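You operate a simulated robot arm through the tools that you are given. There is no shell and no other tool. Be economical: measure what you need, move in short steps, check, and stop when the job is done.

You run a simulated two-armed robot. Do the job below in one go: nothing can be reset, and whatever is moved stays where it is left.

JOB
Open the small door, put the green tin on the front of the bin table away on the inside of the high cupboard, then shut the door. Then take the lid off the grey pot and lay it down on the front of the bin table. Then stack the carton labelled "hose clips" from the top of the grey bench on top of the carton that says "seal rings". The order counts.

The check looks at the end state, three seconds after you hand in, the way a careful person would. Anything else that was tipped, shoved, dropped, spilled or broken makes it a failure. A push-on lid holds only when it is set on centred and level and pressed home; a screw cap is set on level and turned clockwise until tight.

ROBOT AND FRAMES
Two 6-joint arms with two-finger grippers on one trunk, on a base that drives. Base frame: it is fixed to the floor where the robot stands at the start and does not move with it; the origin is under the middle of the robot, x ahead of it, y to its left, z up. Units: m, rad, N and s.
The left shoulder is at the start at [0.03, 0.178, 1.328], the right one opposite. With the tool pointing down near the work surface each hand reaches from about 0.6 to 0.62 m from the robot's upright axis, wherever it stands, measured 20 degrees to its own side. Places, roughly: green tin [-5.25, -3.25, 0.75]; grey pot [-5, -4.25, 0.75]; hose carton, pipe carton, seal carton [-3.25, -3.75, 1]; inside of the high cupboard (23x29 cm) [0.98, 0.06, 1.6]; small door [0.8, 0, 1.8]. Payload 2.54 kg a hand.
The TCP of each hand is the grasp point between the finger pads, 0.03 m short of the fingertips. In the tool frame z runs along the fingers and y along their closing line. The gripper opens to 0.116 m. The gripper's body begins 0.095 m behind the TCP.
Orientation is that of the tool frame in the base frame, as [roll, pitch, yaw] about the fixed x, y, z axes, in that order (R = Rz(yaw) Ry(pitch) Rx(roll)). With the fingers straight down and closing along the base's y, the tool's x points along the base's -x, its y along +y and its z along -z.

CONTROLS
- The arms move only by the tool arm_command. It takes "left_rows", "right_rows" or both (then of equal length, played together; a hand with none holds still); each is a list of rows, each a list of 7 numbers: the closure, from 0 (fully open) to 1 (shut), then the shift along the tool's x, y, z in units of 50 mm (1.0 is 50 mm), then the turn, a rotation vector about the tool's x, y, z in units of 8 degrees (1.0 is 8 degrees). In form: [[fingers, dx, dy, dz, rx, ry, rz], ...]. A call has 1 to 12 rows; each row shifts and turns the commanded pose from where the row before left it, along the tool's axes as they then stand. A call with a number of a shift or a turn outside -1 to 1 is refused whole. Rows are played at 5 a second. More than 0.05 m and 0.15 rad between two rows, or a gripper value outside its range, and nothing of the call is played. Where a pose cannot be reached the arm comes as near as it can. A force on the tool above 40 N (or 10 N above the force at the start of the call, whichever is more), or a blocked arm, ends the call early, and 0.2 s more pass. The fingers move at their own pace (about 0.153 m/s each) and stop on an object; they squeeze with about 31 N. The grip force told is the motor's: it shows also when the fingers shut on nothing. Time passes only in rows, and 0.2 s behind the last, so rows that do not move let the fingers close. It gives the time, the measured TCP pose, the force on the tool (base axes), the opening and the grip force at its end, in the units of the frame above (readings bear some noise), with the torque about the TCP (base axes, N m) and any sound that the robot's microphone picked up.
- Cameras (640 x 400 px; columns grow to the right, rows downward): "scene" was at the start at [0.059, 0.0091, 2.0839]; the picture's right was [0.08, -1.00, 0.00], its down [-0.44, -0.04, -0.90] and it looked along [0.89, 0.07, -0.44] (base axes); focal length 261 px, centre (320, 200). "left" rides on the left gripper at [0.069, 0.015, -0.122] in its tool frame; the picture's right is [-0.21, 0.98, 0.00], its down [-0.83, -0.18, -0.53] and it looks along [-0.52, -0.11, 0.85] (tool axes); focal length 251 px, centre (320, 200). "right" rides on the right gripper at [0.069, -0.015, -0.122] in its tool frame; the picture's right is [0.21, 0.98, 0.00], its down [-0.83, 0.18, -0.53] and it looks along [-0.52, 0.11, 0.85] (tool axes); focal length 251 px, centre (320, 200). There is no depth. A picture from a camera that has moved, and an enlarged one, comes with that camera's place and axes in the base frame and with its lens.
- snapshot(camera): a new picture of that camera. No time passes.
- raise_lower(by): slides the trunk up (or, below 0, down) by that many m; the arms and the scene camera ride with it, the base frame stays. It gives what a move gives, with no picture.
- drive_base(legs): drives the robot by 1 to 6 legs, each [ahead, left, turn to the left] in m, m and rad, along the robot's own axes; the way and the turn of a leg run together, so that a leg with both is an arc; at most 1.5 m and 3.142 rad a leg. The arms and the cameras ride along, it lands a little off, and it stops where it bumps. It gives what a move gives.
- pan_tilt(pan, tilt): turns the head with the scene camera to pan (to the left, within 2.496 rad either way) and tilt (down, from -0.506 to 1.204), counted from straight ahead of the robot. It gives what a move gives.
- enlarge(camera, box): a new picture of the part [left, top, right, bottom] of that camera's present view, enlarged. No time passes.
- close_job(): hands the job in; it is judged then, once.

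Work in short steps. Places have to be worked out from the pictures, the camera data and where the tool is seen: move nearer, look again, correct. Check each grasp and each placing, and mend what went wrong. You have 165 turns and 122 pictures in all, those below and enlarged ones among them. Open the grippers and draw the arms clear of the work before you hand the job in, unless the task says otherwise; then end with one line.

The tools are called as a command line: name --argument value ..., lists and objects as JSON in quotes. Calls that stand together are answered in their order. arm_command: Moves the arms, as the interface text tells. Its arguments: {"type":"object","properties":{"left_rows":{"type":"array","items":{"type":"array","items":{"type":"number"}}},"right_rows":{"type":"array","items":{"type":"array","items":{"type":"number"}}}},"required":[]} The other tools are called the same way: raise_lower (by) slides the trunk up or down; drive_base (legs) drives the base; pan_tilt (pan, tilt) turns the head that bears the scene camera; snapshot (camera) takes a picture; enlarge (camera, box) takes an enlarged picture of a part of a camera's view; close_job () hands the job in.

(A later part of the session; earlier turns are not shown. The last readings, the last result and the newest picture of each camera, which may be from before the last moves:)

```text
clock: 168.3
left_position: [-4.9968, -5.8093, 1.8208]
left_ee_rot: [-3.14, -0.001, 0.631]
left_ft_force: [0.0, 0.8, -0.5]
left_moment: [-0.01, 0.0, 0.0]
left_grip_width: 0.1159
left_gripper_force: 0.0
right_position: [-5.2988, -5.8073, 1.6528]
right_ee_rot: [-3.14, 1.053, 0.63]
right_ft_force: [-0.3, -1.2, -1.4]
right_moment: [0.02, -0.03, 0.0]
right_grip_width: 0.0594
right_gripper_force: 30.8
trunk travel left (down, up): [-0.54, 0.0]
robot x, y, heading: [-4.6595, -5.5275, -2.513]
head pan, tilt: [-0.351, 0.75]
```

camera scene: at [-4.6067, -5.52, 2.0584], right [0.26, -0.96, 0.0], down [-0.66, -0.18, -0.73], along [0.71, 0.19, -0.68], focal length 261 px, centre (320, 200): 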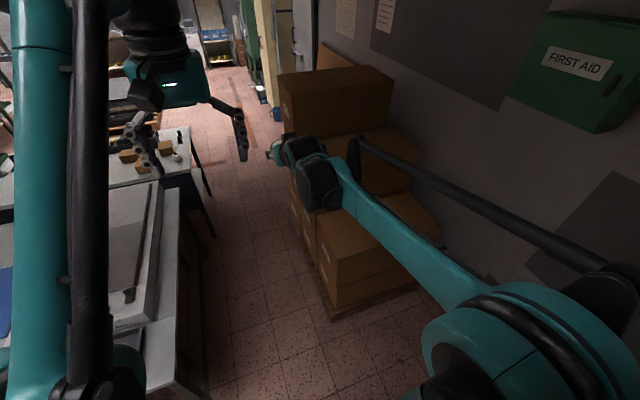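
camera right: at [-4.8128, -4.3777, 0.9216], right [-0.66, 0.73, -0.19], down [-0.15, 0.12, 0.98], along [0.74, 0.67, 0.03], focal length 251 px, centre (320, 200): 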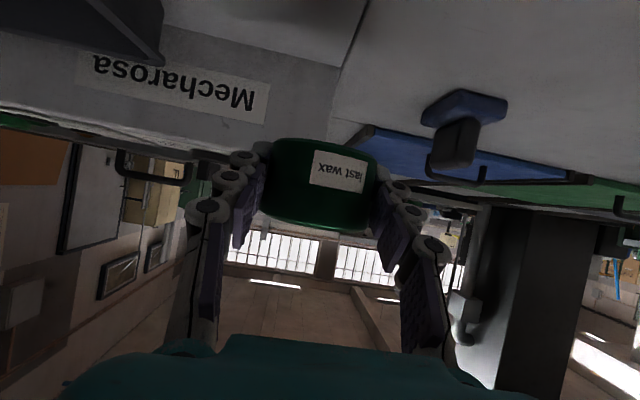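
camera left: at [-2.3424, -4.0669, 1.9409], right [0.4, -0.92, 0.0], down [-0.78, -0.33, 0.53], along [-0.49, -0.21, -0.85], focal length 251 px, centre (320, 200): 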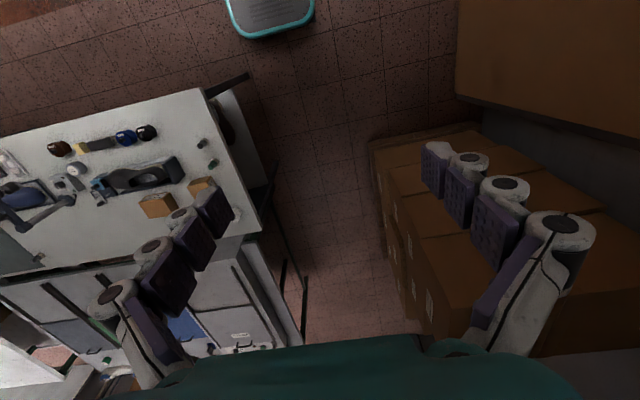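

Aligned (offset 1.75). I reverse 1.1 m + 1.0 m.

drive_base --legs '[[-1.1, 0, 0], [-1.0, 0, 0]]'

```text
clock: 178.7
left_position: [-3.304, -4.5749, 1.8195]
left_ee_rot: [-3.141, 0.0, 0.632]
left_ft_force: [-0.2, -0.7, 0.0]
left_moment: [0.02, -0.01, -0.02]
left_grip_width: 0.1161
left_gripper_force: 0.0
right_position: [-3.6058, -4.5751, 1.6526]
right_ee_rot: [-3.14, 1.052, 0.633]
right_ft_force: [0.6, 0.2, -0.6]
right_moment: [0.02, -0.01, 0.0]
right_grip_width: 0.0596
right_gripper_force: 31.2
trunk travel left (down, up): [-0.54, 0.0]
robot x, y, heading: [-2.9654, -4.2922, -2.51]
head pan, tilt: [-0.351, 0.75]
```

Through the aisle. I continue reversing to the open floor beyond the pallet.

drive_base --legs '[[-1.4, 0, 0], [-1.4, 0, 0], [-1.3, 0, 0]]'

drive_base --legs '[[0, 0, 3.14]]'

pan_tilt --pan 0.4 --tilt 0.6

snapshot --camera "scene"

```text
clock: 198.5
left_position: [0.013, -2.1162, 1.8194]
left_ee_rot: [-3.14, 0.001, 0.645]
left_ft_force: [1.0, 0.5, 0.5]
left_moment: [-0.03, 0.0, 0.05]
left_grip_width: 0.1158
left_gripper_force: 0.1
right_position: [-0.2885, -2.1214, 1.6529]
right_ee_rot: [-3.14, 1.053, 0.647]
right_ft_force: [0.3, 0.2, -1.2]
right_moment: [0.02, -0.01, 0.02]
right_grip_width: 0.0596
right_gripper_force: 30.9
trunk travel left (down, up): [-0.54, 0.0]
robot x, y, heading: [0.3449, -1.8312, -2.498]
head pan, tilt: [-0.351, 0.75]
```

```text
clock: 206.3
left_position: [0.675, -1.5341, 1.8207]
left_ee_rot: [-3.142, 0.0, -2.477]
left_ft_force: [-0.4, -1.0, 0.5]
left_moment: [0.02, 0.0, 0.02]
left_grip_width: 0.1159
left_gripper_force: 0.1
right_position: [0.9751, -1.5259, 1.6516]
right_ee_rot: [-3.14, 1.053, -2.475]
right_ft_force: [-0.8, 0.0, -1.1]
right_moment: [-0.03, 0.04, 0.02]
right_grip_width: 0.0596
right_gripper_force: 30.8
trunk travel left (down, up): [-0.54, 0.0]
robot x, y, heading: [0.3492, -1.8277, 0.663]
head pan, tilt: [-0.351, 0.75]
```

```text
clock: 207.4
left_position: [0.6749, -1.5355, 1.8212]
left_ee_rot: [-3.141, 0.0, -2.476]
left_ft_force: [-0.9, 0.2, -0.5]
left_moment: [-0.02, 0.01, 0.01]
left_grip_width: 0.116
left_gripper_force: 0.0
right_position: [0.9758, -1.525, 1.6524]
right_ee_rot: [-3.142, 1.052, -2.476]
right_ft_force: [0.8, -0.2, -1.6]
right_moment: [0.0, 0.01, -0.01]
right_grip_width: 0.0591
right_gripper_force: 31.1
trunk travel left (down, up): [-0.54, 0.0]
robot x, y, heading: [0.3447, -1.8263, 0.666]
head pan, tilt: [0.4, 0.6]
```

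```text
66 pictures are left
camera scene: at [0.3638, -1.7682, 2.0712], right [0.87, -0.48, 0.0], down [-0.27, -0.49, -0.82], along [0.4, 0.72, -0.57], focal length 261 px, centre (320, 200)
```

scene: 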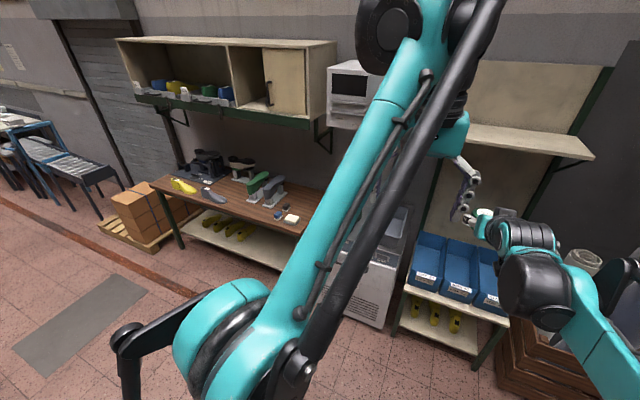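

The way is clear. I square up, strafe left in front of the open cell and approach to n≈-0.85.

drive_base --legs '[[0, 0, -0.043], [0, 1.36, 0], [0.55, 0, 0]]'

pan_tilt --pan -0.1 --tilt 0.4

snapshot --camera "scene"

snapshot --camera "right"

```text
clock: 217.4
left_position: [0.3263, -0.1111, 1.8205]
left_ee_rot: [3.141, 0.003, -2.512]
left_ft_force: [0.2, -0.2, 0.4]
left_moment: [0.05, -0.02, 0.02]
left_grip_width: 0.1162
left_gripper_force: 0.0
right_position: [0.6268, -0.1127, 1.6528]
right_ee_rot: [-3.141, 1.054, -2.513]
right_ft_force: [-0.6, -0.6, -1.3]
right_moment: [0.0, -0.02, 0.03]
right_grip_width: 0.0596
right_gripper_force: 30.7
trunk travel left (down, up): [-0.54, 0.0]
robot x, y, heading: [-0.0148, -0.3902, 0.628]
head pan, tilt: [0.4, 0.6]
```

```text
clock: 218.4
left_position: [0.3258, -0.1099, 1.821]
left_ee_rot: [3.14, 0.0, -2.514]
left_ft_force: [0.5, -0.3, 0.9]
left_moment: [0.0, -0.03, 0.02]
left_grip_width: 0.1158
left_gripper_force: 0.0
right_position: [0.6282, -0.1114, 1.6527]
right_ee_rot: [-3.14, 1.052, -2.511]
right_ft_force: [0.2, -0.1, -1.3]
right_moment: [0.02, -0.02, -0.04]
right_grip_width: 0.0598
right_gripper_force: 31.1
trunk travel left (down, up): [-0.54, 0.0]
robot x, y, heading: [-0.0129, -0.391, 0.628]
head pan, tilt: [-0.099, 0.4]
```

```text
65 pictures are left
camera scene: at [0.042, -0.3604, 2.0894], right [0.51, -0.86, 0.0], down [-0.34, -0.2, -0.92], along [0.79, 0.47, -0.39], focal length 261 px, centre (320, 200)
```

scene: 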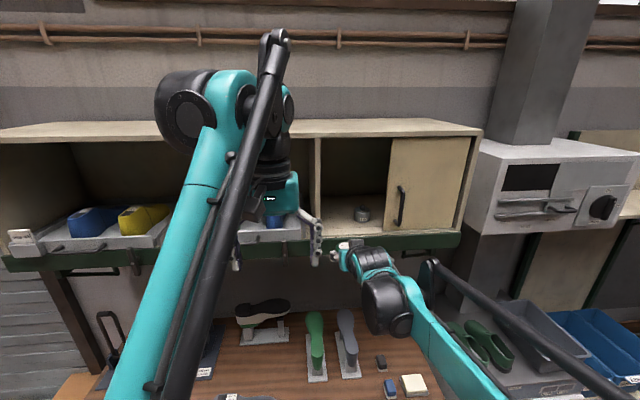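

```text
64 pictures are left
camera right: at [0.5251, -0.2065, 1.652], right [-0.66, 0.73, -0.19], down [-0.15, 0.12, 0.98], along [0.74, 0.68, 0.03], focal length 251 px, centre (320, 200)
```

right: 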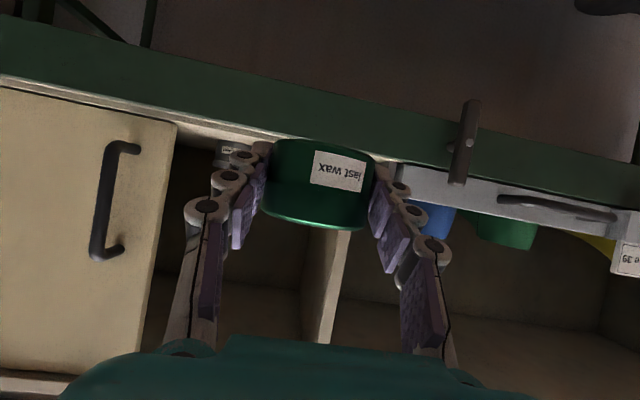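

Cell opening spans s≈0.025–0.24, jar at s≈0.18, n≈0.1; I aim the tin at s≈0.095, n≈0.115. I shift right 2.5 cm, up 1.5 cm, then drive ahead 0.2.

arm_command --right_rows '[[1, -0.26, -0.5, -0.15, 0, 0, 0]]'

drive_base --legs '[[0.2, 0, 0]]'

snapshot --camera "right"

enlarge --camera "scene" --box '[240, 120, 480, 270]'

```text
clock: 218.8
left_position: [0.3291, -0.1117, 1.8202]
left_ee_rot: [3.14, -0.001, -2.513]
left_ft_force: [0.4, 0.6, -0.7]
left_moment: [0.01, 0.0, -0.02]
left_grip_width: 0.1161
left_gripper_force: 0.1
right_position: [0.6434, -0.1322, 1.668]
right_ee_rot: [-3.141, 1.052, -2.514]
right_ft_force: [0.2, 0.6, -1.2]
right_moment: [-0.01, 0.03, 0.02]
right_grip_width: 0.0593
right_gripper_force: 30.9
trunk travel left (down, up): [-0.54, 0.0]
robot x, y, heading: [-0.0147, -0.3907, 0.631]
head pan, tilt: [-0.099, 0.4]
```

```text
clock: 220.4
left_position: [0.4842, 0.0047, 1.8217]
left_ee_rot: [3.141, 0.004, -2.512]
left_ft_force: [-0.2, -0.7, -0.3]
left_moment: [0.03, -0.06, -0.01]
left_grip_width: 0.1159
left_gripper_force: 0.0
right_position: [0.8012, -0.0178, 1.6708]
right_ee_rot: [-3.139, 1.054, -2.511]
right_ft_force: [-0.2, -0.2, -1.6]
right_moment: [-0.02, -0.01, 0.0]
right_grip_width: 0.0596
right_gripper_force: 30.9
trunk travel left (down, up): [-0.54, 0.0]
robot x, y, heading: [0.1484, -0.2742, 0.625]
head pan, tilt: [-0.099, 0.4]
```

```text
63 pictures are left
camera right: at [0.6973, -0.1119, 1.6691], right [-0.66, 0.73, -0.19], down [-0.15, 0.11, 0.98], along [0.74, 0.68, 0.04], focal length 251 px, centre (320, 200)
```

right: 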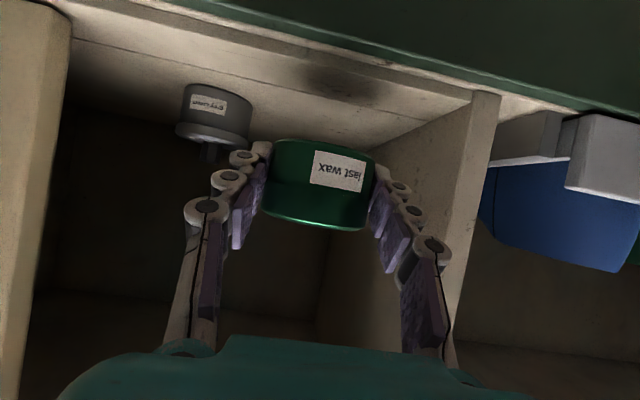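

```text
2.67 times, centred on (360, 195) of scene
camera zoom: at [0.1991, -0.2462, 2.0896], right [0.5, -0.86, 0.0], down [-0.33, -0.2, -0.92], along [0.8, 0.47, -0.39], focal length 697 px, centre (213, 213)
```

zoom: 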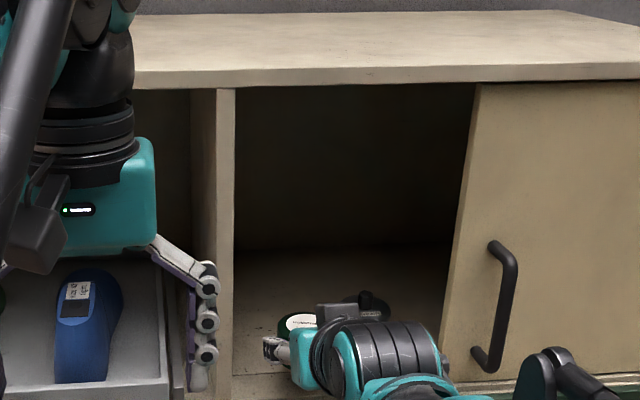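

Alignment is good: about 2 cm clearance to the partition. I move the hand 0.12 m in.

arm_command --right_rows '[[1, -0.295, 0, 0.5225, 0, 0, 0], [1, -0.295, 0, 0.5225, 0, 0, 0], [1, -0.295, 0, 0.5225, 0, 0, 0], [1, -0.295, 0, 0.5225, 0, 0, 0], [1, 0.26, 0, 0.15, 0, 0, 0], [1, 0.17, 0, 0.1, 0, 0, 0]]'

snapshot --camera "right"

enlarge --camera "scene" --box '[240, 120, 480, 270]'

```text
clock: 221.8
left_position: [0.4893, 0.0071, 1.8213]
left_ee_rot: [-3.141, 0.0, -2.512]
left_ft_force: [0.4, 1.2, -0.3]
left_moment: [0.01, 0.0, 0.02]
left_grip_width: 0.1159
left_gripper_force: 0.1
right_position: [0.8994, 0.0566, 1.6442]
right_ee_rot: [-3.139, 1.053, -2.512]
right_ft_force: [0.0, 0.8, -2.0]
right_moment: [0.01, 0.02, -0.06]
right_grip_width: 0.0594
right_gripper_force: 30.5
trunk travel left (down, up): [-0.54, 0.0]
robot x, y, heading: [0.15, -0.2723, 0.632]
head pan, tilt: [-0.099, 0.4]
```

```text
61 pictures are left
camera right: at [0.7982, -0.0388, 1.6426], right [-0.66, 0.73, -0.19], down [-0.15, 0.12, 0.98], along [0.74, 0.68, 0.03], focal length 251 px, centre (320, 200)
```

right: 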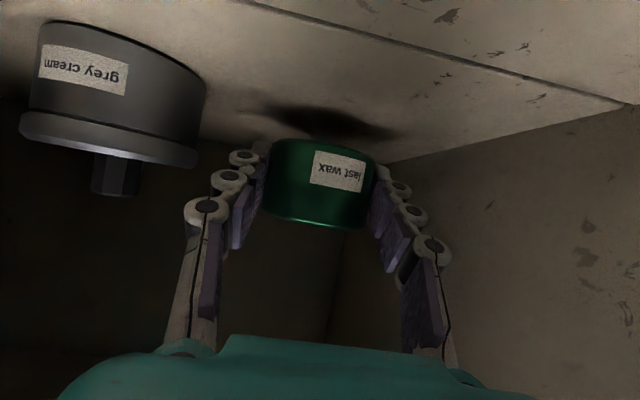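

```text
2.67 times, centred on (360, 195) of scene
camera zoom: at [0.2034, -0.2434, 2.0894], right [0.5, -0.86, 0.0], down [-0.34, -0.2, -0.92], along [0.8, 0.46, -0.39], focal length 697 px, centre (213, 213)
```

zoom: 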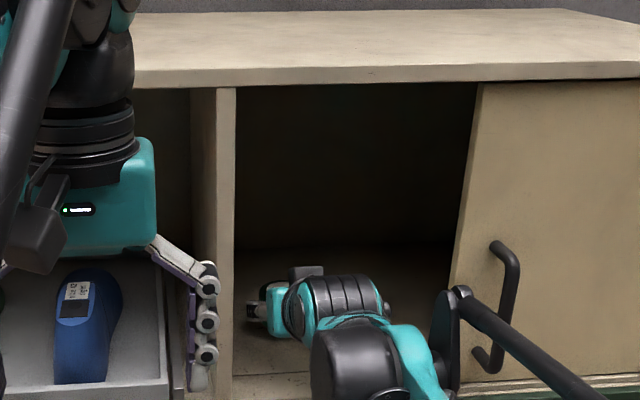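

Tin is clear of the jar. I lower in 4 mm steps to touch.

arm_command --right_rows '[[1, 0.07, 0, 0.04, 0, 0, 0], [1, 0.07, 0, 0.04, 0, 0, 0], [1, 0.07, 0, 0.04, 0, 0, 0], [1, 0.05, 0, 0.03, 0, 0, 0], [1, 0.0, 0, 0.0, 0, 0, 0]]'

snapshot --camera "right"

```text
clock: 223.0
left_position: [0.4884, 0.0078, 1.8201]
left_ee_rot: [3.14, 0.0, -2.515]
left_ft_force: [0.0, 0.0, 1.1]
left_moment: [-0.04, 0.02, -0.03]
left_grip_width: 0.1159
left_gripper_force: 0.1
right_position: [0.9014, 0.0546, 1.6275]
right_ee_rot: [-3.14, 1.054, -2.513]
right_ft_force: [0.6, 0.1, -1.6]
right_moment: [0.02, 0.04, 0.01]
right_grip_width: 0.0594
right_gripper_force: 31.0
trunk travel left (down, up): [-0.54, 0.0]
robot x, y, heading: [0.1502, -0.2762, 0.625]
head pan, tilt: [-0.099, 0.4]
```

```text
59 pictures are left
camera right: at [0.7979, -0.0388, 1.6274], right [-0.66, 0.73, -0.19], down [-0.15, 0.12, 0.98], along [0.74, 0.68, 0.03], focal length 251 px, centre (320, 200)
```

right: 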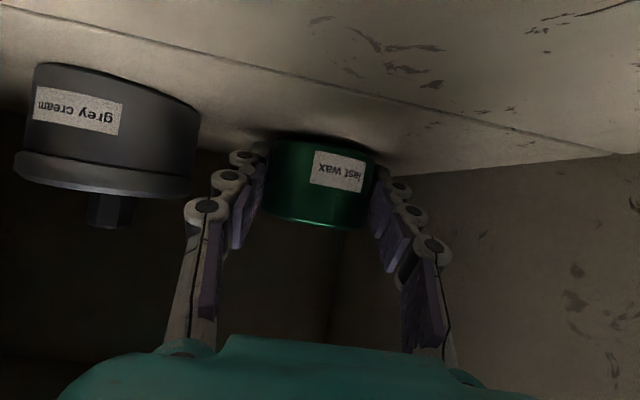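

Nearly down; continue in 2 mm steps.

arm_command --right_rows '[[1, 0.035, 0, 0.02, 0, 0, 0], [1, 0.035, 0, 0.02, 0, 0, 0], [1, 0.035, 0, 0.02, 0, 0, 0], [1, 0.035, 0, 0.02, 0, 0, 0], [1, 0.0, 0, 0.0, 0, 0, 0]]'

```text
clock: 224.3
left_position: [0.4863, 0.0056, 1.8204]
left_ee_rot: [3.14, 0.001, -2.513]
left_ft_force: [-0.3, 0.2, -0.6]
left_moment: [0.01, -0.02, 0.01]
left_grip_width: 0.1162
left_gripper_force: 0.1
right_position: [0.9006, 0.0559, 1.6241]
right_ee_rot: [-3.14, 1.062, -2.512]
right_ft_force: [-0.8, -1.3, 9.2]
right_moment: [-0.05, 0.1, 0.03]
right_grip_width: 0.0595
right_gripper_force: 31.0
trunk travel left (down, up): [-0.54, 0.0]
robot x, y, heading: [0.1496, -0.2735, 0.626]
head pan, tilt: [-0.099, 0.4]
stopped in row 5 (right hand): the force on the tool passed its limit at 41 N (the readings are from after the stop); the commanded pose is now the measured one
```

Contact. I open to about 78 mm and withdraw along the tool axis.

arm_command --right_rows '[[0.7, 0, 0, 0, 0, 0, 0], [0.33, 0, 0, 0, 0, 0, 0], [0.33, 0, 0, 0, 0, 0, 0], [0.33, 0, 0, -0.4, 0, 0, 0], [0.33, 0, 0, -0.6, 0, 0, 0], [0.33, 0, 0, -0.8, 0, 0, 0], [0.33, 0.2, 0, -0.8, 0, 0, 0], [0.33, 0.4, 0, -0.8, 0, 0, 0], [0.33, 0.4, 0, -0.8, 0, 0, 0]]'

snapshot --camera "right"

enlarge --camera "scene" --box '[240, 120, 480, 270]'

```text
clock: 226.3
left_position: [0.486, 0.0046, 1.8213]
left_ee_rot: [-3.142, 0.002, -2.512]
left_ft_force: [-0.5, -0.8, -0.2]
left_moment: [0.03, -0.06, -0.02]
left_grip_width: 0.1161
left_gripper_force: 0.1
right_position: [0.7311, -0.0678, 1.6819]
right_ee_rot: [-3.141, 1.061, -2.511]
right_ft_force: [0.6, 0.2, 0.9]
right_moment: [0.0, -0.01, -0.01]
right_grip_width: 0.0779
right_gripper_force: 0.0
trunk travel left (down, up): [-0.54, 0.0]
robot x, y, heading: [0.1526, -0.2756, 0.627]
head pan, tilt: [-0.099, 0.4]
```

```text
58 pictures are left
camera right: at [0.6277, -0.1625, 1.6808], right [-0.66, 0.73, -0.19], down [-0.16, 0.11, 0.98], along [0.74, 0.68, 0.04], focal length 251 px, centre (320, 200)
```

right: 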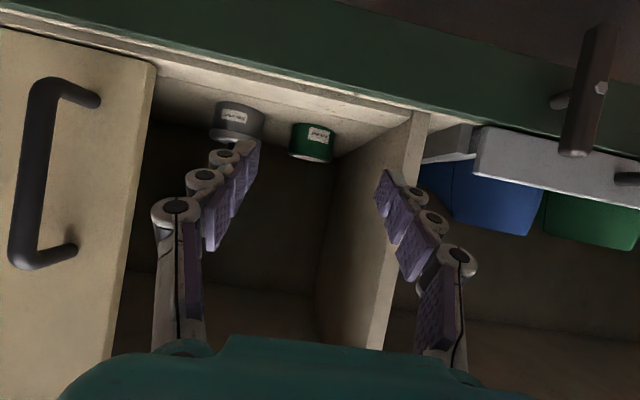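

```text
2.67 times, centred on (360, 195) of scene
camera zoom: at [0.1999, -0.246, 2.0896], right [0.5, -0.86, 0.0], down [-0.33, -0.2, -0.92], along [0.8, 0.47, -0.39], focal length 697 px, centre (213, 213)
```

zoom: 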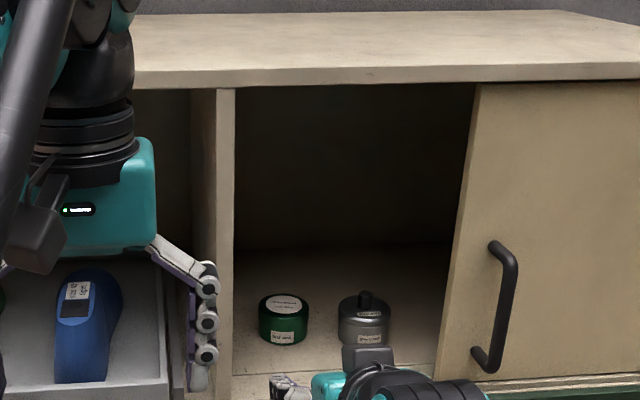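

Tin stands inside, clear. Now I back out further, level the tool, and move across to the door handle (s≈0.29).

arm_command --right_rows '[[0.2, 0.33, 0, -0.58, 0, 0, 0], [0.2, 0.33, 0, -0.58, 0, 0, 0], [0.2, 0.33, 0, -0.58, 0, 0, 0], [0.2, 0, 0, 0, 0, -0.9125, 0], [0.2, 0, 0, 0, 0, -0.9125, 0], [0.2, 0, 0, 0, 0, -0.9125, 0], [0.2, 0, 0, 0, 0, -0.9125, 0]]'

arm_command --right_rows '[[0.2, -0.13, -0.77, 0, 0, 0, 0], [0.2, -0.13, -0.77, 0, 0, 0, 0], [0.2, -0.13, -0.77, 0, 0, 0, 0], [0.2, -0.13, -0.77, 0, 0, 0, 0], [0.2, -0.13, -0.77, 0, 0, 0, 0]]'

snapshot --camera "right"

```text
clock: 227.9
left_position: [0.4891, 0.0078, 1.8196]
left_ee_rot: [3.14, 0.001, -2.514]
left_ft_force: [0.3, 0.1, 0.1]
left_moment: [0.04, 0.04, -0.02]
left_grip_width: 0.1158
left_gripper_force: 0.0
right_position: [0.6542, -0.1247, 1.6812]
right_ee_rot: [-3.118, 1.523, -2.497]
right_ft_force: [-0.6, 0.1, -0.4]
right_moment: [0.02, -0.01, 0.04]
right_grip_width: 0.0923
right_gripper_force: 0.0
trunk travel left (down, up): [-0.54, 0.0]
robot x, y, heading: [0.1491, -0.2737, 0.628]
head pan, tilt: [-0.099, 0.4]
```

```text
clock: 229.1
left_position: [0.4902, 0.0069, 1.8186]
left_ee_rot: [3.141, -0.001, -2.514]
left_ft_force: [-0.2, 0.0, 0.2]
left_moment: [-0.03, 0.04, -0.03]
left_grip_width: 0.116
left_gripper_force: 0.1
right_position: [0.7681, -0.281, 1.7135]
right_ee_rot: [3.127, 1.567, -2.528]
right_ft_force: [0.9, 0.1, -0.9]
right_moment: [0.02, -0.01, 0.08]
right_grip_width: 0.0926
right_gripper_force: 0.0
right hand out of reach, approached as far as the arm can: row 1
trunk travel left (down, up): [-0.54, 0.0]
robot x, y, heading: [0.1493, -0.2703, 0.629]
head pan, tilt: [-0.099, 0.4]
```

```text
56 pictures are left
camera right: at [0.6797, -0.3651, 1.6426], right [-0.57, 0.79, -0.21], down [-0.54, -0.17, 0.83], along [0.62, 0.59, 0.52], focal length 251 px, centre (320, 200)
```

right: 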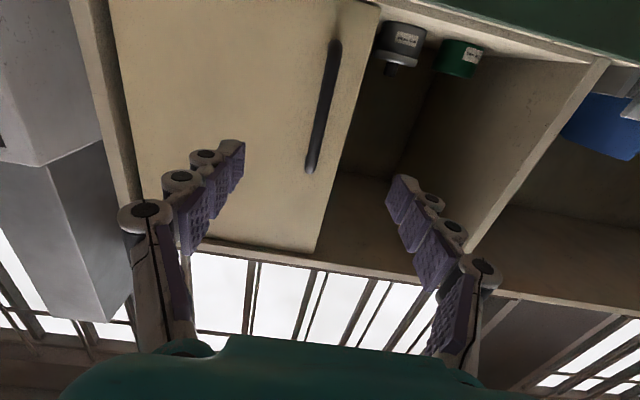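

In line with the handle; I advance 0.14 m and close on it.

arm_command --right_rows '[[0.2, 0, 0, 0.7, 0, 0, 0], [0.2, 0, 0, 0.7, 0, 0, 0], [0.2, 0, 0, 0.7, 0, 0, 0], [0.2, 0, 0, 0.7, 0, 0, 0], [1, 0, 0, 0, 0, 0, 0], [1, 0, 0, 0, 0, 0, 0], [1, 0, 0, 0, 0, 0, 0], [1, 0, 0, 0, 0, 0, 0]]'

```text
clock: 230.9
left_position: [0.4902, 0.0078, 1.8202]
left_ee_rot: [-3.141, -0.002, -2.514]
left_ft_force: [0.3, 0.1, 0.2]
left_moment: [-0.03, -0.01, 0.02]
left_grip_width: 0.116
left_gripper_force: 0.1
right_position: [0.8814, -0.1964, 1.7113]
right_ee_rot: [-2.845, 1.566, -2.215]
right_ft_force: [3.9, 2.1, -4.8]
right_moment: [0.03, -0.04, -0.01]
right_grip_width: 0.0126
right_gripper_force: 38.7
trunk travel left (down, up): [-0.54, 0.0]
robot x, y, heading: [0.1509, -0.2731, 0.625]
head pan, tilt: [-0.099, 0.4]
```

Handle gripped (12.6 mm). I slide the door left.

arm_command --right_rows '[[1, 0, 0.5, 0, 0, 0, 0], [1, 0, 0.5, 0, 0, 0, 0], [1, 0, 0.5, 0, 0, 0, 0], [1, 0, 0.5, 0, 0, 0, 0], [1, 0, 0.5, 0, 0, 0, 0], [1, 0, 0.5, 0, 0, 0, 0], [1, 0, 0.5, 0, 0, 0, 0], [1, 0, 0.5, 0, 0, 0, 0], [1, 0, 0.5, 0, 0, 0, 0], [1, 0, 0.2, 0, 0, 0, 0]]'

snapshot --camera "right"

enlarge --camera "scene" --box '[240, 120, 480, 270]'

```text
clock: 233.1
left_position: [0.4907, 0.0072, 1.8197]
left_ee_rot: [3.14, -0.002, -2.514]
left_ft_force: [0.2, 0.1, -0.7]
left_moment: [0.02, 0.0, 0.0]
left_grip_width: 0.1158
left_gripper_force: 0.1
right_position: [0.7431, -0.0083, 1.7121]
right_ee_rot: [-2.927, 1.568, -2.296]
right_ft_force: [9.1, 6.1, 8.5]
right_moment: [-0.17, 0.13, -0.13]
right_grip_width: 0.0127
right_gripper_force: 39.2
trunk travel left (down, up): [-0.54, 0.0]
robot x, y, heading: [0.148, -0.2747, 0.636]
head pan, tilt: [-0.099, 0.4]
```

```text
55 pictures are left
camera right: at [0.6549, -0.0918, 1.6423], right [-0.57, 0.79, -0.22], down [-0.54, -0.17, 0.83], along [0.62, 0.59, 0.52], focal length 251 px, centre (320, 200)
```

right: 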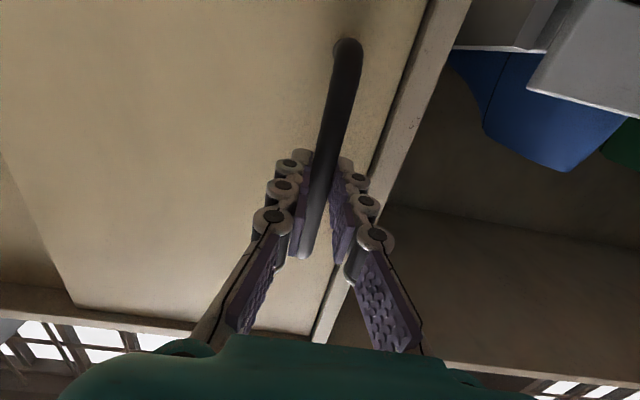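

```text
2.67 times, centred on (360, 195) of scene
camera zoom: at [0.2069, -0.244, 2.0894], right [0.5, -0.86, 0.0], down [-0.34, -0.2, -0.92], along [0.79, 0.46, -0.39], focal length 697 px, centre (213, 213)
```

zoom: 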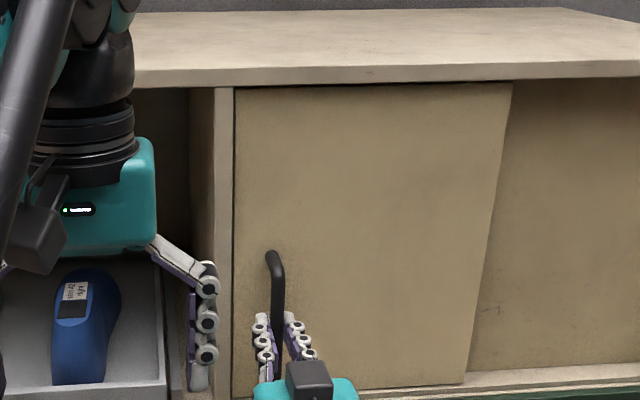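

Door is back to its initial shut position within 1 mm. I nudge it 3 mm, release and withdraw.

arm_command --right_rows '[[1, 0, 0.07, 0, 0, 0, 0], [1, 0, 0, 0, 0, 0, 0], [0.6, 0, 0, 0, 0, 0, 0], [0.4, 0, 0, 0, 0, 0, 0], [0.4, 0, 0, -0.8, 0, 0, 0], [0.4, 0, 0, -0.9, 0, 0, 0], [0.4, 0, 0, -0.9, 0, 0, 0], [0.4, 0, 0, -0.9, 0, 0, 0], [0.4, 0, 0, -0.9, 0, 0, 0]]'

enlarge --camera "scene" --box '[240, 120, 480, 270]'

```text
clock: 235.1
left_position: [0.4868, 0.0036, 1.8219]
left_ee_rot: [3.14, 0.005, -2.513]
left_ft_force: [0.4, -0.9, 0.3]
left_moment: [0.08, -0.03, 0.0]
left_grip_width: 0.1159
left_gripper_force: 0.1
right_position: [0.5591, -0.1392, 1.7145]
right_ee_rot: [-0.124, 1.57, 0.501]
right_ft_force: [-0.9, -0.5, -0.4]
right_moment: [-0.02, 0.01, 0.07]
right_grip_width: 0.0696
right_gripper_force: 0.0
trunk travel left (down, up): [-0.54, 0.0]
robot x, y, heading: [0.1506, -0.2752, 0.624]
head pan, tilt: [-0.099, 0.4]
```

```text
2.67 times, centred on (360, 195) of scene
camera zoom: at [0.2004, -0.2477, 2.0896], right [0.5, -0.86, 0.0], down [-0.33, -0.19, -0.92], along [0.8, 0.47, -0.39], focal length 697 px, centre (213, 213)
```

zoom: 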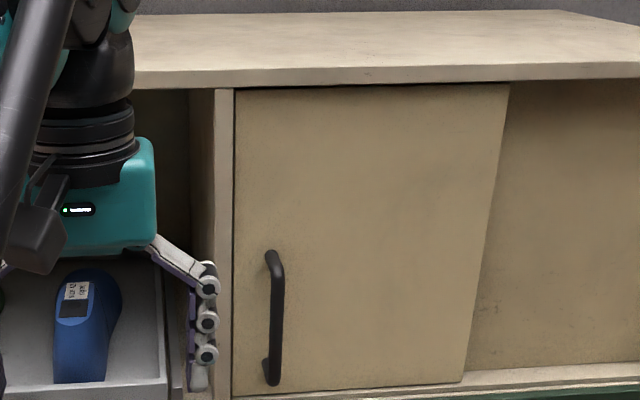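

Door shut. I point the right hand down again for travel, back off, turn and strafe to the aisle line.

drive_base --legs '[[-0.7, 0, 0], [0, 0, 3.14], [0, 1.43, 0]]'

arm_command --right_rows '[[0, 0, 0, 0, 0, 0.9375, 0], [0, 0, 0, 0, 0, 0.9375, 0], [0, 0, 0, 0, 0, 0.9375, 0], [0, 0, 0, 0, 0, 0.9375, 0], [0, 0, 0, 0, 0, 0.9375, 0], [0, 0, 0, 0, 0, 0.9375, 0], [0, 0, 0, 0, 0, 0.9375, 0], [0, 0, 0, 0, 0, 0.9375, 0], [0, 0, 0, 0, 0, 0.9375, 0], [0, 0, 0, 0, 0, 0.9375, 0], [0, 0, 0, 0, 0, 0.9375, 0], [0, 0, 0, 0, 0, 0.9375, 0]]'

```text
clock: 253.0
left_position: [0.0842, -2.1281, 1.8205]
left_ee_rot: [-3.141, 0.0, 0.627]
left_ft_force: [-0.6, 0.7, -0.4]
left_moment: [0.0, 0.01, 0.0]
left_grip_width: 0.1161
left_gripper_force: 0.1
right_position: [0.0103, -1.9858, 1.7128]
right_ee_rot: [-2.653, 1.57, 1.115]
right_ft_force: [0.1, 0.4, 0.1]
right_moment: [-0.01, 0.01, -0.02]
right_grip_width: 0.0697
right_gripper_force: 0.1
trunk travel left (down, up): [-0.54, 0.0]
robot x, y, heading: [0.4259, -1.8442, -2.511]
head pan, tilt: [-0.099, 0.4]
```

```text
clock: 255.6
left_position: [0.0831, -2.1289, 1.8197]
left_ee_rot: [-3.139, 0.0, 0.627]
left_ft_force: [-0.5, -1.0, 0.0]
left_moment: [0.07, -0.02, -0.01]
left_grip_width: 0.1159
left_gripper_force: 0.1
right_position: [0.0093, -1.986, 1.7123]
right_ee_rot: [-3.139, -0.007, 0.628]
right_ft_force: [-0.8, -0.4, -0.5]
right_moment: [0.0, -0.05, 0.02]
right_grip_width: 0.1159
right_gripper_force: 0.0
trunk travel left (down, up): [-0.54, 0.0]
robot x, y, heading: [0.4223, -1.8476, -2.511]
head pan, tilt: [-0.099, 0.4]
```

Offset 1.744, on line. I separate the right hand a bit and drive ahead 4.1 m.

arm_command --right_rows '[[0, 0, -0.8, 0, 0, 0, 0], [0, 0, -0.8, 0, 0, 0, 0], [0, 0, -0.8, 0, 0, 0, 0]]'

drive_base --legs '[[1.4, 0, 0], [1.4, 0, 0]]'

```text
clock: 256.4
left_position: [0.0845, -2.128, 1.8211]
left_ee_rot: [3.14, -0.001, 0.628]
left_ft_force: [0.8, 1.1, -0.2]
left_moment: [0.0, 0.03, 0.01]
left_grip_width: 0.1159
left_gripper_force: 0.2
right_position: [-0.0592, -1.8888, 1.7116]
right_ee_rot: [-3.142, -0.003, 0.627]
right_ft_force: [-0.5, 0.3, 0.1]
right_moment: [-0.04, 0.03, 0.02]
right_grip_width: 0.1161
right_gripper_force: 0.2
trunk travel left (down, up): [-0.54, 0.0]
robot x, y, heading: [0.4211, -1.8449, -2.513]
head pan, tilt: [-0.099, 0.4]
```

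```text
clock: 270.0
left_position: [-2.1823, -3.7711, 1.8209]
left_ee_rot: [-3.141, -0.001, 0.622]
left_ft_force: [-0.2, 0.1, -0.4]
left_moment: [0.02, 0.01, 0.01]
left_grip_width: 0.1162
left_gripper_force: 0.1
right_position: [-2.3266, -3.5321, 1.712]
right_ee_rot: [-3.14, -0.002, 0.623]
right_ft_force: [0.3, -0.7, -0.6]
right_moment: [0.01, 0.0, -0.02]
right_grip_width: 0.1158
right_gripper_force: 0.0
trunk travel left (down, up): [-0.54, 0.0]
robot x, y, heading: [-1.8426, -3.4875, -2.52]
head pan, tilt: [-0.099, 0.4]
```

Still on the line (offset 1.745). I drive the rest of the aisle, turn and strafe to the pot.

drive_base --legs '[[1.2, 0, 0], [1.2, 0, 0], [1.13, 0, 0], [0, 0, -3.14]]'

drive_base --legs '[[0, 1.47, 0]]'

snapshot --camera "right"

```text
clock: 294.4
left_position: [-4.3572, -5.2837, 1.8202]
left_ee_rot: [3.141, 0.001, -2.507]
left_ft_force: [0.5, -0.4, 0.3]
left_moment: [-0.01, -0.04, 0.0]
left_grip_width: 0.1161
left_gripper_force: 0.0
right_position: [-4.2108, -5.5209, 1.7122]
right_ee_rot: [-3.137, -0.002, -2.506]
right_ft_force: [0.5, -0.2, -0.6]
right_moment: [-0.01, -0.02, -0.03]
right_grip_width: 0.1161
right_gripper_force: 0.1
trunk travel left (down, up): [-0.54, 0.0]
robot x, y, heading: [-4.6913, -5.5673, 0.639]
head pan, tilt: [-0.099, 0.4]
```

```text
clock: 301.6
left_position: [-5.2232, -4.1102, 1.82]
left_ee_rot: [3.14, 0.0, -2.504]
left_ft_force: [0.3, -0.6, 0.3]
left_moment: [0.01, 0.02, 0.0]
left_grip_width: 0.1158
left_gripper_force: 0.0
right_position: [-5.077, -4.3491, 1.7126]
right_ee_rot: [-3.14, -0.002, -2.503]
right_ft_force: [-0.6, 0.0, 0.2]
right_moment: [0.01, 0.03, 0.02]
right_grip_width: 0.1158
right_gripper_force: 0.1
trunk travel left (down, up): [-0.54, 0.0]
robot x, y, heading: [-5.5617, -4.3947, 0.639]
head pan, tilt: [-0.099, 0.4]
```

```text
52 pictures are left
camera right: at [-5.1221, -4.4022, 1.8336], right [-0.75, 0.66, 0.0], down [0.56, 0.64, 0.53], along [0.35, 0.4, -0.85], focal length 251 px, centre (320, 200)
```

right: 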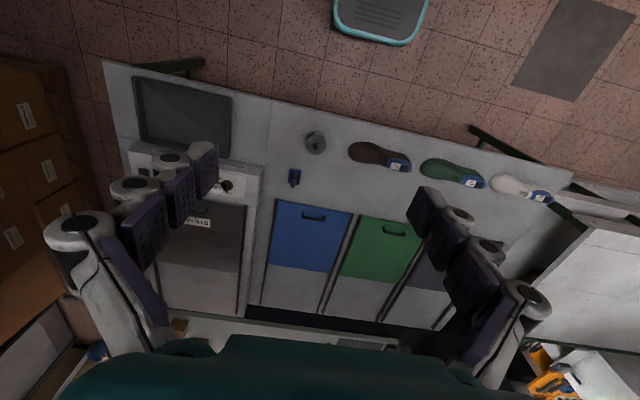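

Pot at about (-4.894,-4.17). I close in 5 cm, lower the trunk and bring the right hand over it.

drive_base --legs '[[0.05, 0, 0]]'

raise_lower --by -0.4

arm_command --right_rows '[[0, -0.82, 0.14, 0.2, 0, 0, 0], [0, -0.82, 0.14, 0.2, 0, 0, 0], [0, -0.82, 0.14, 0.2, 0, 0, 0], [0, -0.82, 0.14, 0.2, 0, 0, 0], [0, -0.82, 0.14, 0.2, 0, 0, 0]]'

raise_lower --by -0.13

snapshot --camera "right"

```text
clock: 302.6
left_position: [-5.1963, -4.0894, 1.824]
left_ee_rot: [3.141, 0.006, -2.505]
left_ft_force: [-1.5, -1.4, 0.5]
left_moment: [0.13, -0.17, 0.01]
left_grip_width: 0.1159
left_gripper_force: 0.0
right_position: [-5.0483, -4.3267, 1.7153]
right_ee_rot: [-3.139, 0.006, -2.503]
right_ft_force: [-1.5, -1.4, 0.3]
right_moment: [0.13, -0.17, -0.03]
right_grip_width: 0.1165
right_gripper_force: 0.0
trunk travel left (down, up): [-0.54, 0.0]
robot x, y, heading: [-5.5214, -4.3637, 0.638]
head pan, tilt: [-0.099, 0.4]
```

```text
clock: 306.4
left_position: [-5.1854, -4.0815, 1.4205]
left_ee_rot: [-3.14, -0.001, -2.504]
left_ft_force: [0.2, 0.3, -0.2]
left_moment: [0.03, -0.01, -0.01]
left_grip_width: 0.1158
left_gripper_force: 0.1
right_position: [-5.0374, -4.3194, 1.3134]
right_ee_rot: [-3.141, -0.002, -2.504]
right_ft_force: [-0.2, 0.3, 0.0]
right_moment: [-0.02, -0.01, -0.01]
right_grip_width: 0.116
right_gripper_force: 0.1
trunk travel left (down, up): [-0.14, 0.4]
robot x, y, heading: [-5.5211, -4.3696, 0.636]
head pan, tilt: [-0.099, 0.4]
```

```text
clock: 307.6
left_position: [-5.1827, -4.0807, 1.4204]
left_ee_rot: [3.142, -0.001, -2.504]
left_ft_force: [0.4, 0.2, 0.3]
left_moment: [-0.01, -0.03, -0.01]
left_grip_width: 0.116
left_gripper_force: 0.0
right_position: [-4.8935, -4.1681, 1.2605]
right_ee_rot: [-3.139, -0.002, -2.505]
right_ft_force: [0.9, 0.2, 0.0]
right_moment: [-0.05, 0.07, 0.03]
right_grip_width: 0.1161
right_gripper_force: 0.0
trunk travel left (down, up): [-0.14, 0.4]
robot x, y, heading: [-5.5201, -4.3632, 0.642]
head pan, tilt: [-0.099, 0.4]
```

```text
clock: 309.2
left_position: [-5.1852, -4.0811, 1.2905]
left_ee_rot: [3.141, 0.001, -2.505]
left_ft_force: [-0.2, -0.4, -0.4]
left_moment: [0.02, -0.04, -0.01]
left_grip_width: 0.1162
left_gripper_force: 0.1
right_position: [-4.8945, -4.1688, 1.131]
right_ee_rot: [-3.14, -0.003, -2.502]
right_ft_force: [-0.7, -0.6, 0.1]
right_moment: [-0.01, 0.0, 0.01]
right_grip_width: 0.116
right_gripper_force: 0.0
trunk travel left (down, up): [-0.01, 0.53]
robot x, y, heading: [-5.5227, -4.3682, 0.637]
head pan, tilt: [-0.099, 0.4]
```

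```text
51 pictures are left
camera right: at [-4.9399, -4.2224, 1.2533], right [-0.75, 0.66, 0.0], down [0.56, 0.64, 0.53], along [0.35, 0.4, -0.85], focal length 251 px, centre (320, 200)
```

right: 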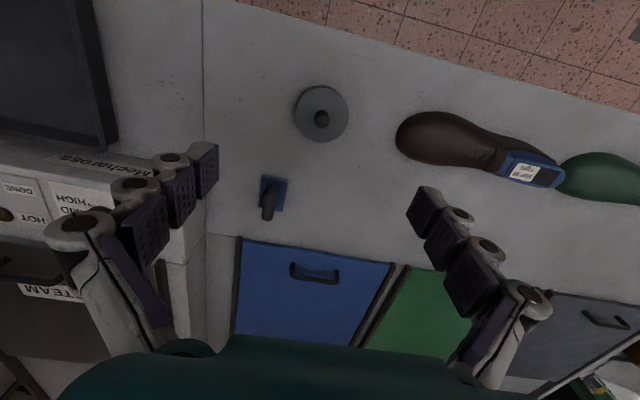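

Pot lid with a small knob is visible, centre ≈(-4.881,-4.154). I correct and descend to look again.

arm_command --right_rows '[[0.3, -0.39, 0.08, 0.6, 0, 0, 0], [0.3, 0, 0, 0.9, 0, 0, 0], [0.3, 0, 0, 0.9, 0, 0, 0]]'

snapshot --camera "right"

```text
clock: 310.0
left_position: [-5.1849, -4.0825, 1.2905]
left_ee_rot: [3.141, 0.001, -2.505]
left_ft_force: [0.8, 0.6, -0.6]
left_moment: [-0.02, 0.04, 0.04]
left_grip_width: 0.1159
left_gripper_force: 0.0
right_position: [-4.8808, -4.1531, 1.0117]
right_ee_rot: [-3.141, -0.003, -2.504]
right_ft_force: [0.5, -1.1, 0.3]
right_moment: [-0.04, -0.01, -0.04]
right_grip_width: 0.0811
right_gripper_force: 0.0
trunk travel left (down, up): [-0.01, 0.53]
robot x, y, heading: [-5.5189, -4.3685, 0.641]
head pan, tilt: [-0.099, 0.4]
```

```text
50 pictures are left
camera right: at [-4.9256, -4.2076, 1.1326], right [-0.75, 0.66, 0.0], down [0.56, 0.64, 0.53], along [0.35, 0.4, -0.85], focal length 251 px, centre (320, 200)
```

right: 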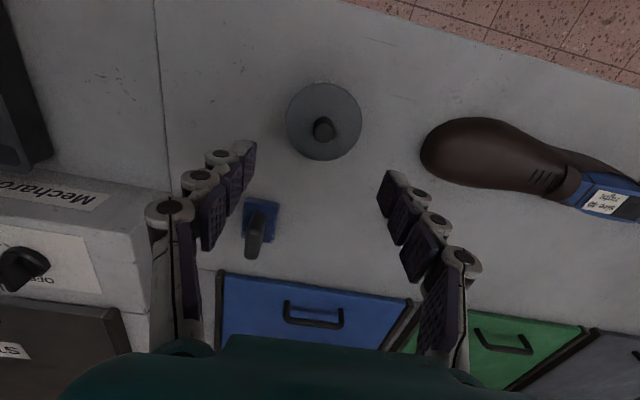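

TCP is centred over the knob (top ≈0.90, lid ≈0.868). I descend so the fingertips stop just above the lid and close on the knob.

arm_command --right_rows '[[0.4, 0, 0, 0.7, 0, 0, 0], [0.4, 0, 0, 0.7, 0, 0, 0], [0.5, 0, 0, 0.72, 0, 0, 0], [0.8, 0, 0, 0, 0, 0, 0], [1, 0, 0, 0, 0, 0, 0], [1, 0, 0, 0, 0, 0, 0], [1, 0, 0, 0, 0, 0, 0]]'

snapshot --camera "right"

```text
clock: 311.6
left_position: [-5.1847, -4.0823, 1.2914]
left_ee_rot: [3.141, 0.0, -2.503]
left_ft_force: [0.0, 0.3, -0.1]
left_moment: [-0.01, 0.0, -0.03]
left_grip_width: 0.1161
left_gripper_force: 0.0
right_position: [-4.882, -4.1552, 0.9069]
right_ee_rot: [-3.139, -0.001, -2.504]
right_ft_force: [0.4, -0.4, 0.0]
right_moment: [0.03, -0.01, -0.02]
right_grip_width: 0.0199
right_gripper_force: 30.5
trunk travel left (down, up): [-0.01, 0.53]
robot x, y, heading: [-5.5207, -4.3693, 0.64]
head pan, tilt: [-0.099, 0.4]
heard: snap
```

```text
49 pictures are left
camera right: at [-4.9272, -4.2076, 1.027], right [-0.75, 0.66, 0.0], down [0.56, 0.64, 0.53], along [0.35, 0.4, -0.85], focal length 251 px, centre (320, 200)
```

right: 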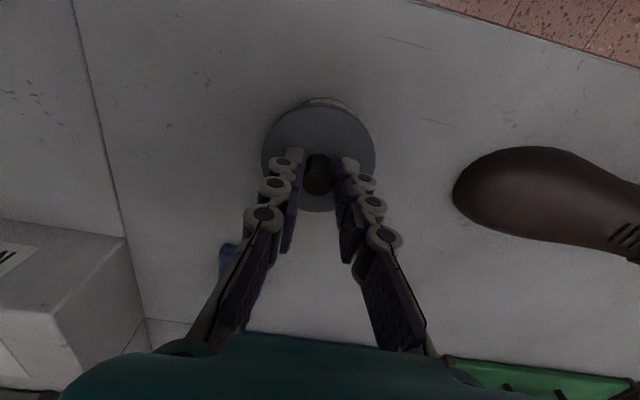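

Knob gripped (20 mm) and a snap was heard, likely the lid loosening. I lift slowly.

arm_command --right_rows '[[1, 0, 0, -0.1, 0, 0, 0], [1, 0, 0, -0.1, 0, 0, 0], [1, 0, 0, -0.2, 0, 0, 0], [1, 0, 0, -0.3, 0, 0, 0], [1, 0, 0, -0.5, 0, 0, 0]]'

snapshot --camera "right"

pan_tilt --pan -0.3 --tilt 0.8

enlarge --camera "scene" --box '[220, 130, 460, 280]'

```text
clock: 312.8
left_position: [-5.1849, -4.0818, 1.2905]
left_ee_rot: [3.141, 0.001, -2.505]
left_ft_force: [-0.2, 0.8, 0.1]
left_moment: [-0.02, 0.0, 0.01]
left_grip_width: 0.116
left_gripper_force: 0.1
right_position: [-4.881, -4.1551, 0.9665]
right_ee_rot: [-3.14, -0.002, -2.504]
right_ft_force: [0.3, -0.1, 0.0]
right_moment: [0.02, 0.0, -0.01]
right_grip_width: 0.0201
right_gripper_force: 31.3
trunk travel left (down, up): [-0.01, 0.53]
robot x, y, heading: [-5.5193, -4.3669, 0.64]
head pan, tilt: [-0.099, 0.4]
```

```text
48 pictures are left
camera right: at [-4.9264, -4.2085, 1.0879], right [-0.75, 0.66, 0.0], down [0.56, 0.64, 0.53], along [0.35, 0.4, -0.85], focal length 251 px, centre (320, 200)
```

right: 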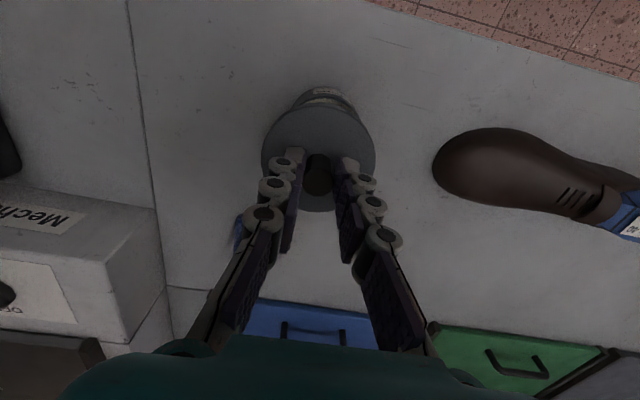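

```text
clock: 313.6
left_position: [-5.1858, -4.0814, 1.2903]
left_ee_rot: [3.142, 0.001, -2.504]
left_ft_force: [0.0, 0.7, 0.8]
left_moment: [0.01, -0.02, 0.01]
left_grip_width: 0.1162
left_gripper_force: 0.0
right_position: [-4.8813, -4.155, 0.9657]
right_ee_rot: [-3.14, -0.001, -2.504]
right_ft_force: [0.0, 1.2, 0.8]
right_moment: [0.0, 0.0, 0.0]
right_grip_width: 0.0196
right_gripper_force: 31.2
trunk travel left (down, up): [-0.01, 0.53]
robot x, y, heading: [-5.5188, -4.3646, 0.643]
head pan, tilt: [-0.3, 0.799]
```

```text
2.67 times, centred on (340, 205) of scene
camera zoom: at [-5.4705, -4.3555, 1.5244], right [0.33, -0.94, 0.0], down [-0.68, -0.24, -0.7], along [0.66, 0.23, -0.72], focal length 697 px, centre (267, 187)
```

zoom: 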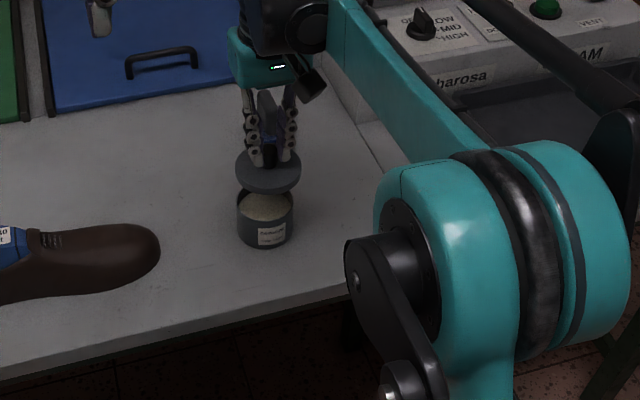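

Lid is off and the pot stands still. I carry the lid 18 cm to the right, to the clear strip at the table front.

arm_command --right_rows '[[1, -0.16, -0.74, -0.1, 0, 0, 0], [1, -0.16, -0.74, -0.1, 0, 0, 0], [1, -0.16, -0.74, 0, 0, 0, 0], [1, -0.16, -0.74, 0, 0, 0, 0], [1, -0.16, -0.74, 0, 0, 0, 0], [1, 0, 0, 0.6, 0, 0, 0], [1, 0, 0, 0.6, 0, 0, 0], [1, 0, 0, 0.6, 0, 0, 0], [1, 0, 0, 0.3, 0, 0, 0]]'

enlarge --camera "scene" --box '[220, 130, 460, 280]'

snapshot --camera "right"

```text
clock: 315.6
left_position: [-5.1857, -4.0827, 1.29]
left_ee_rot: [3.141, 0.001, -2.505]
left_ft_force: [-0.2, 0.8, -0.5]
left_moment: [0.0, 0.01, -0.02]
left_grip_width: 0.1161
left_gripper_force: 0.0
right_position: [-4.7388, -4.2781, 0.8708]
right_ee_rot: [-3.141, -0.001, -2.505]
right_ft_force: [-0.4, -0.6, 0.4]
right_moment: [-0.04, 0.0, -0.02]
right_grip_width: 0.02
right_gripper_force: 30.3
trunk travel left (down, up): [-0.01, 0.53]
robot x, y, heading: [-5.5216, -4.3639, 0.636]
head pan, tilt: [-0.3, 0.799]
```

```text
2.67 times, centred on (340, 205) of scene
camera zoom: at [-5.4703, -4.3556, 1.5243], right [0.33, -0.94, 0.0], down [-0.68, -0.24, -0.7], along [0.66, 0.23, -0.72], focal length 697 px, centre (267, 187)
```

zoom: 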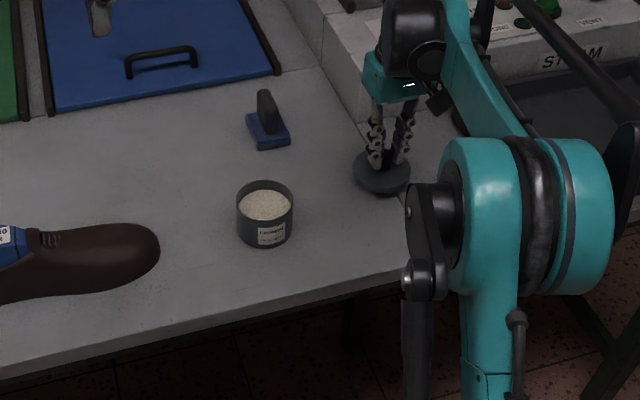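

```text
45 pictures are left
camera right: at [-4.7842, -4.3325, 0.9917], right [-0.75, 0.66, 0.0], down [0.56, 0.64, 0.53], along [0.35, 0.4, -0.85], focal length 251 px, centre (320, 200)
```

right: 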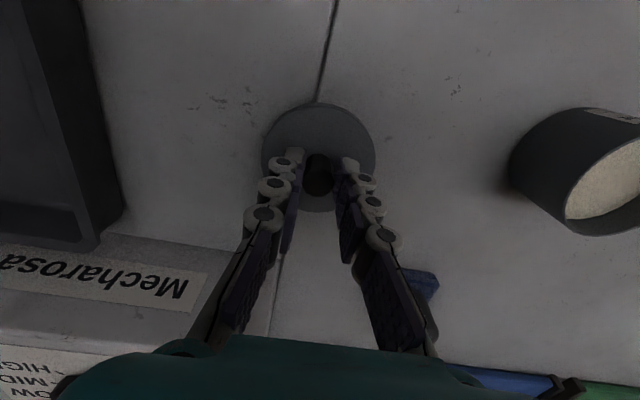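

Clear spot below. I lower slowly to contact.

arm_command --right_rows '[[1, 0, 0, 0.1, 0, 0, 0], [1, 0, 0, 0.1, 0, 0, 0], [1, 0, 0, 0.1, 0, 0, 0], [1, 0, 0, 0.06, 0, 0, 0], [1, 0, 0, 0.06, 0, 0, 0], [1, 0, 0, 0.06, 0, 0, 0], [1, 0, 0, 0.06, 0, 0, 0], [1, 0, 0, 0.06, 0, 0, 0]]'

```text
clock: 317.4
left_position: [-5.1869, -4.0824, 1.2925]
left_ee_rot: [-3.141, 0.002, -2.505]
left_ft_force: [0.7, 0.2, 0.4]
left_moment: [0.04, 0.0, -0.01]
left_grip_width: 0.1158
left_gripper_force: 0.2
right_position: [-4.7407, -4.2805, 0.8442]
right_ee_rot: [-3.138, 0.001, -2.504]
right_ft_force: [9.4, 0.9, 35.2]
right_moment: [0.11, -0.47, 0.02]
right_grip_width: 0.0201
right_gripper_force: 31.1
trunk travel left (down, up): [-0.01, 0.53]
robot x, y, heading: [-5.5177, -4.3665, 0.638]
head pan, tilt: [-0.3, 0.799]
```

Contact at 0.844. I relax 1–2 mm, release, and lift clear.

arm_command --right_rows '[[1, 0, 0, -0.04, 0, 0, 0], [0.8, 0, 0, 0, 0, 0, 0], [0.6, 0, 0, 0, 0, 0, 0], [0.5, 0, 0, 0, 0, 0, 0], [0.5, 0, 0, -0.4, 0, 0, 0], [0.5, 0, 0, -0.8, 0, 0, 0], [0.5, 0, 0, -0.9, 0, 0, 0], [0.3, 0, 0, -0.9, 0, 0, 0], [0.2, 0, 0, -0.9, 0, 0, 0], [0, 0, 0, -0.9, 0, 0, 0]]'

snapshot --camera "right"

```text
clock: 319.6
left_position: [-5.1854, -4.0817, 1.2897]
left_ee_rot: [3.141, 0.001, -2.504]
left_ft_force: [0.4, 0.1, -1.4]
left_moment: [0.03, -0.01, -0.01]
left_grip_width: 0.1161
left_gripper_force: 0.0
right_position: [-4.7417, -4.281, 1.0707]
right_ee_rot: [-3.14, -0.002, -2.505]
right_ft_force: [0.1, -0.3, 0.8]
right_moment: [-0.01, 0.01, 0.01]
right_grip_width: 0.1163
right_gripper_force: 0.0
right hand out of reach, approached as far as the arm can: row 10
trunk travel left (down, up): [-0.01, 0.53]
robot x, y, heading: [-5.5193, -4.3666, 0.64]
head pan, tilt: [-0.3, 0.799]
```

```text
44 pictures are left
camera right: at [-4.7873, -4.3337, 1.1909], right [-0.75, 0.66, 0.0], down [0.56, 0.64, 0.53], along [0.35, 0.4, -0.85], focal length 251 px, centre (320, 200)
```

right: 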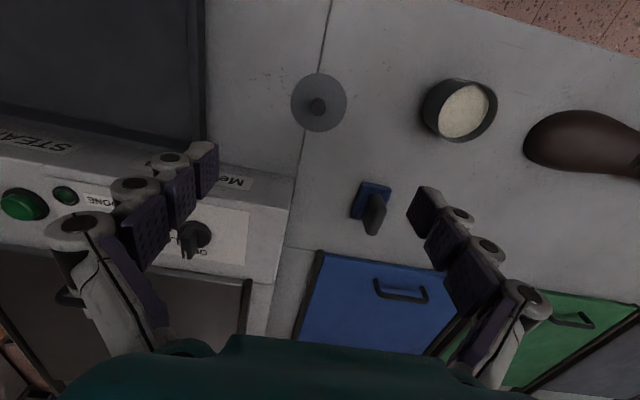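

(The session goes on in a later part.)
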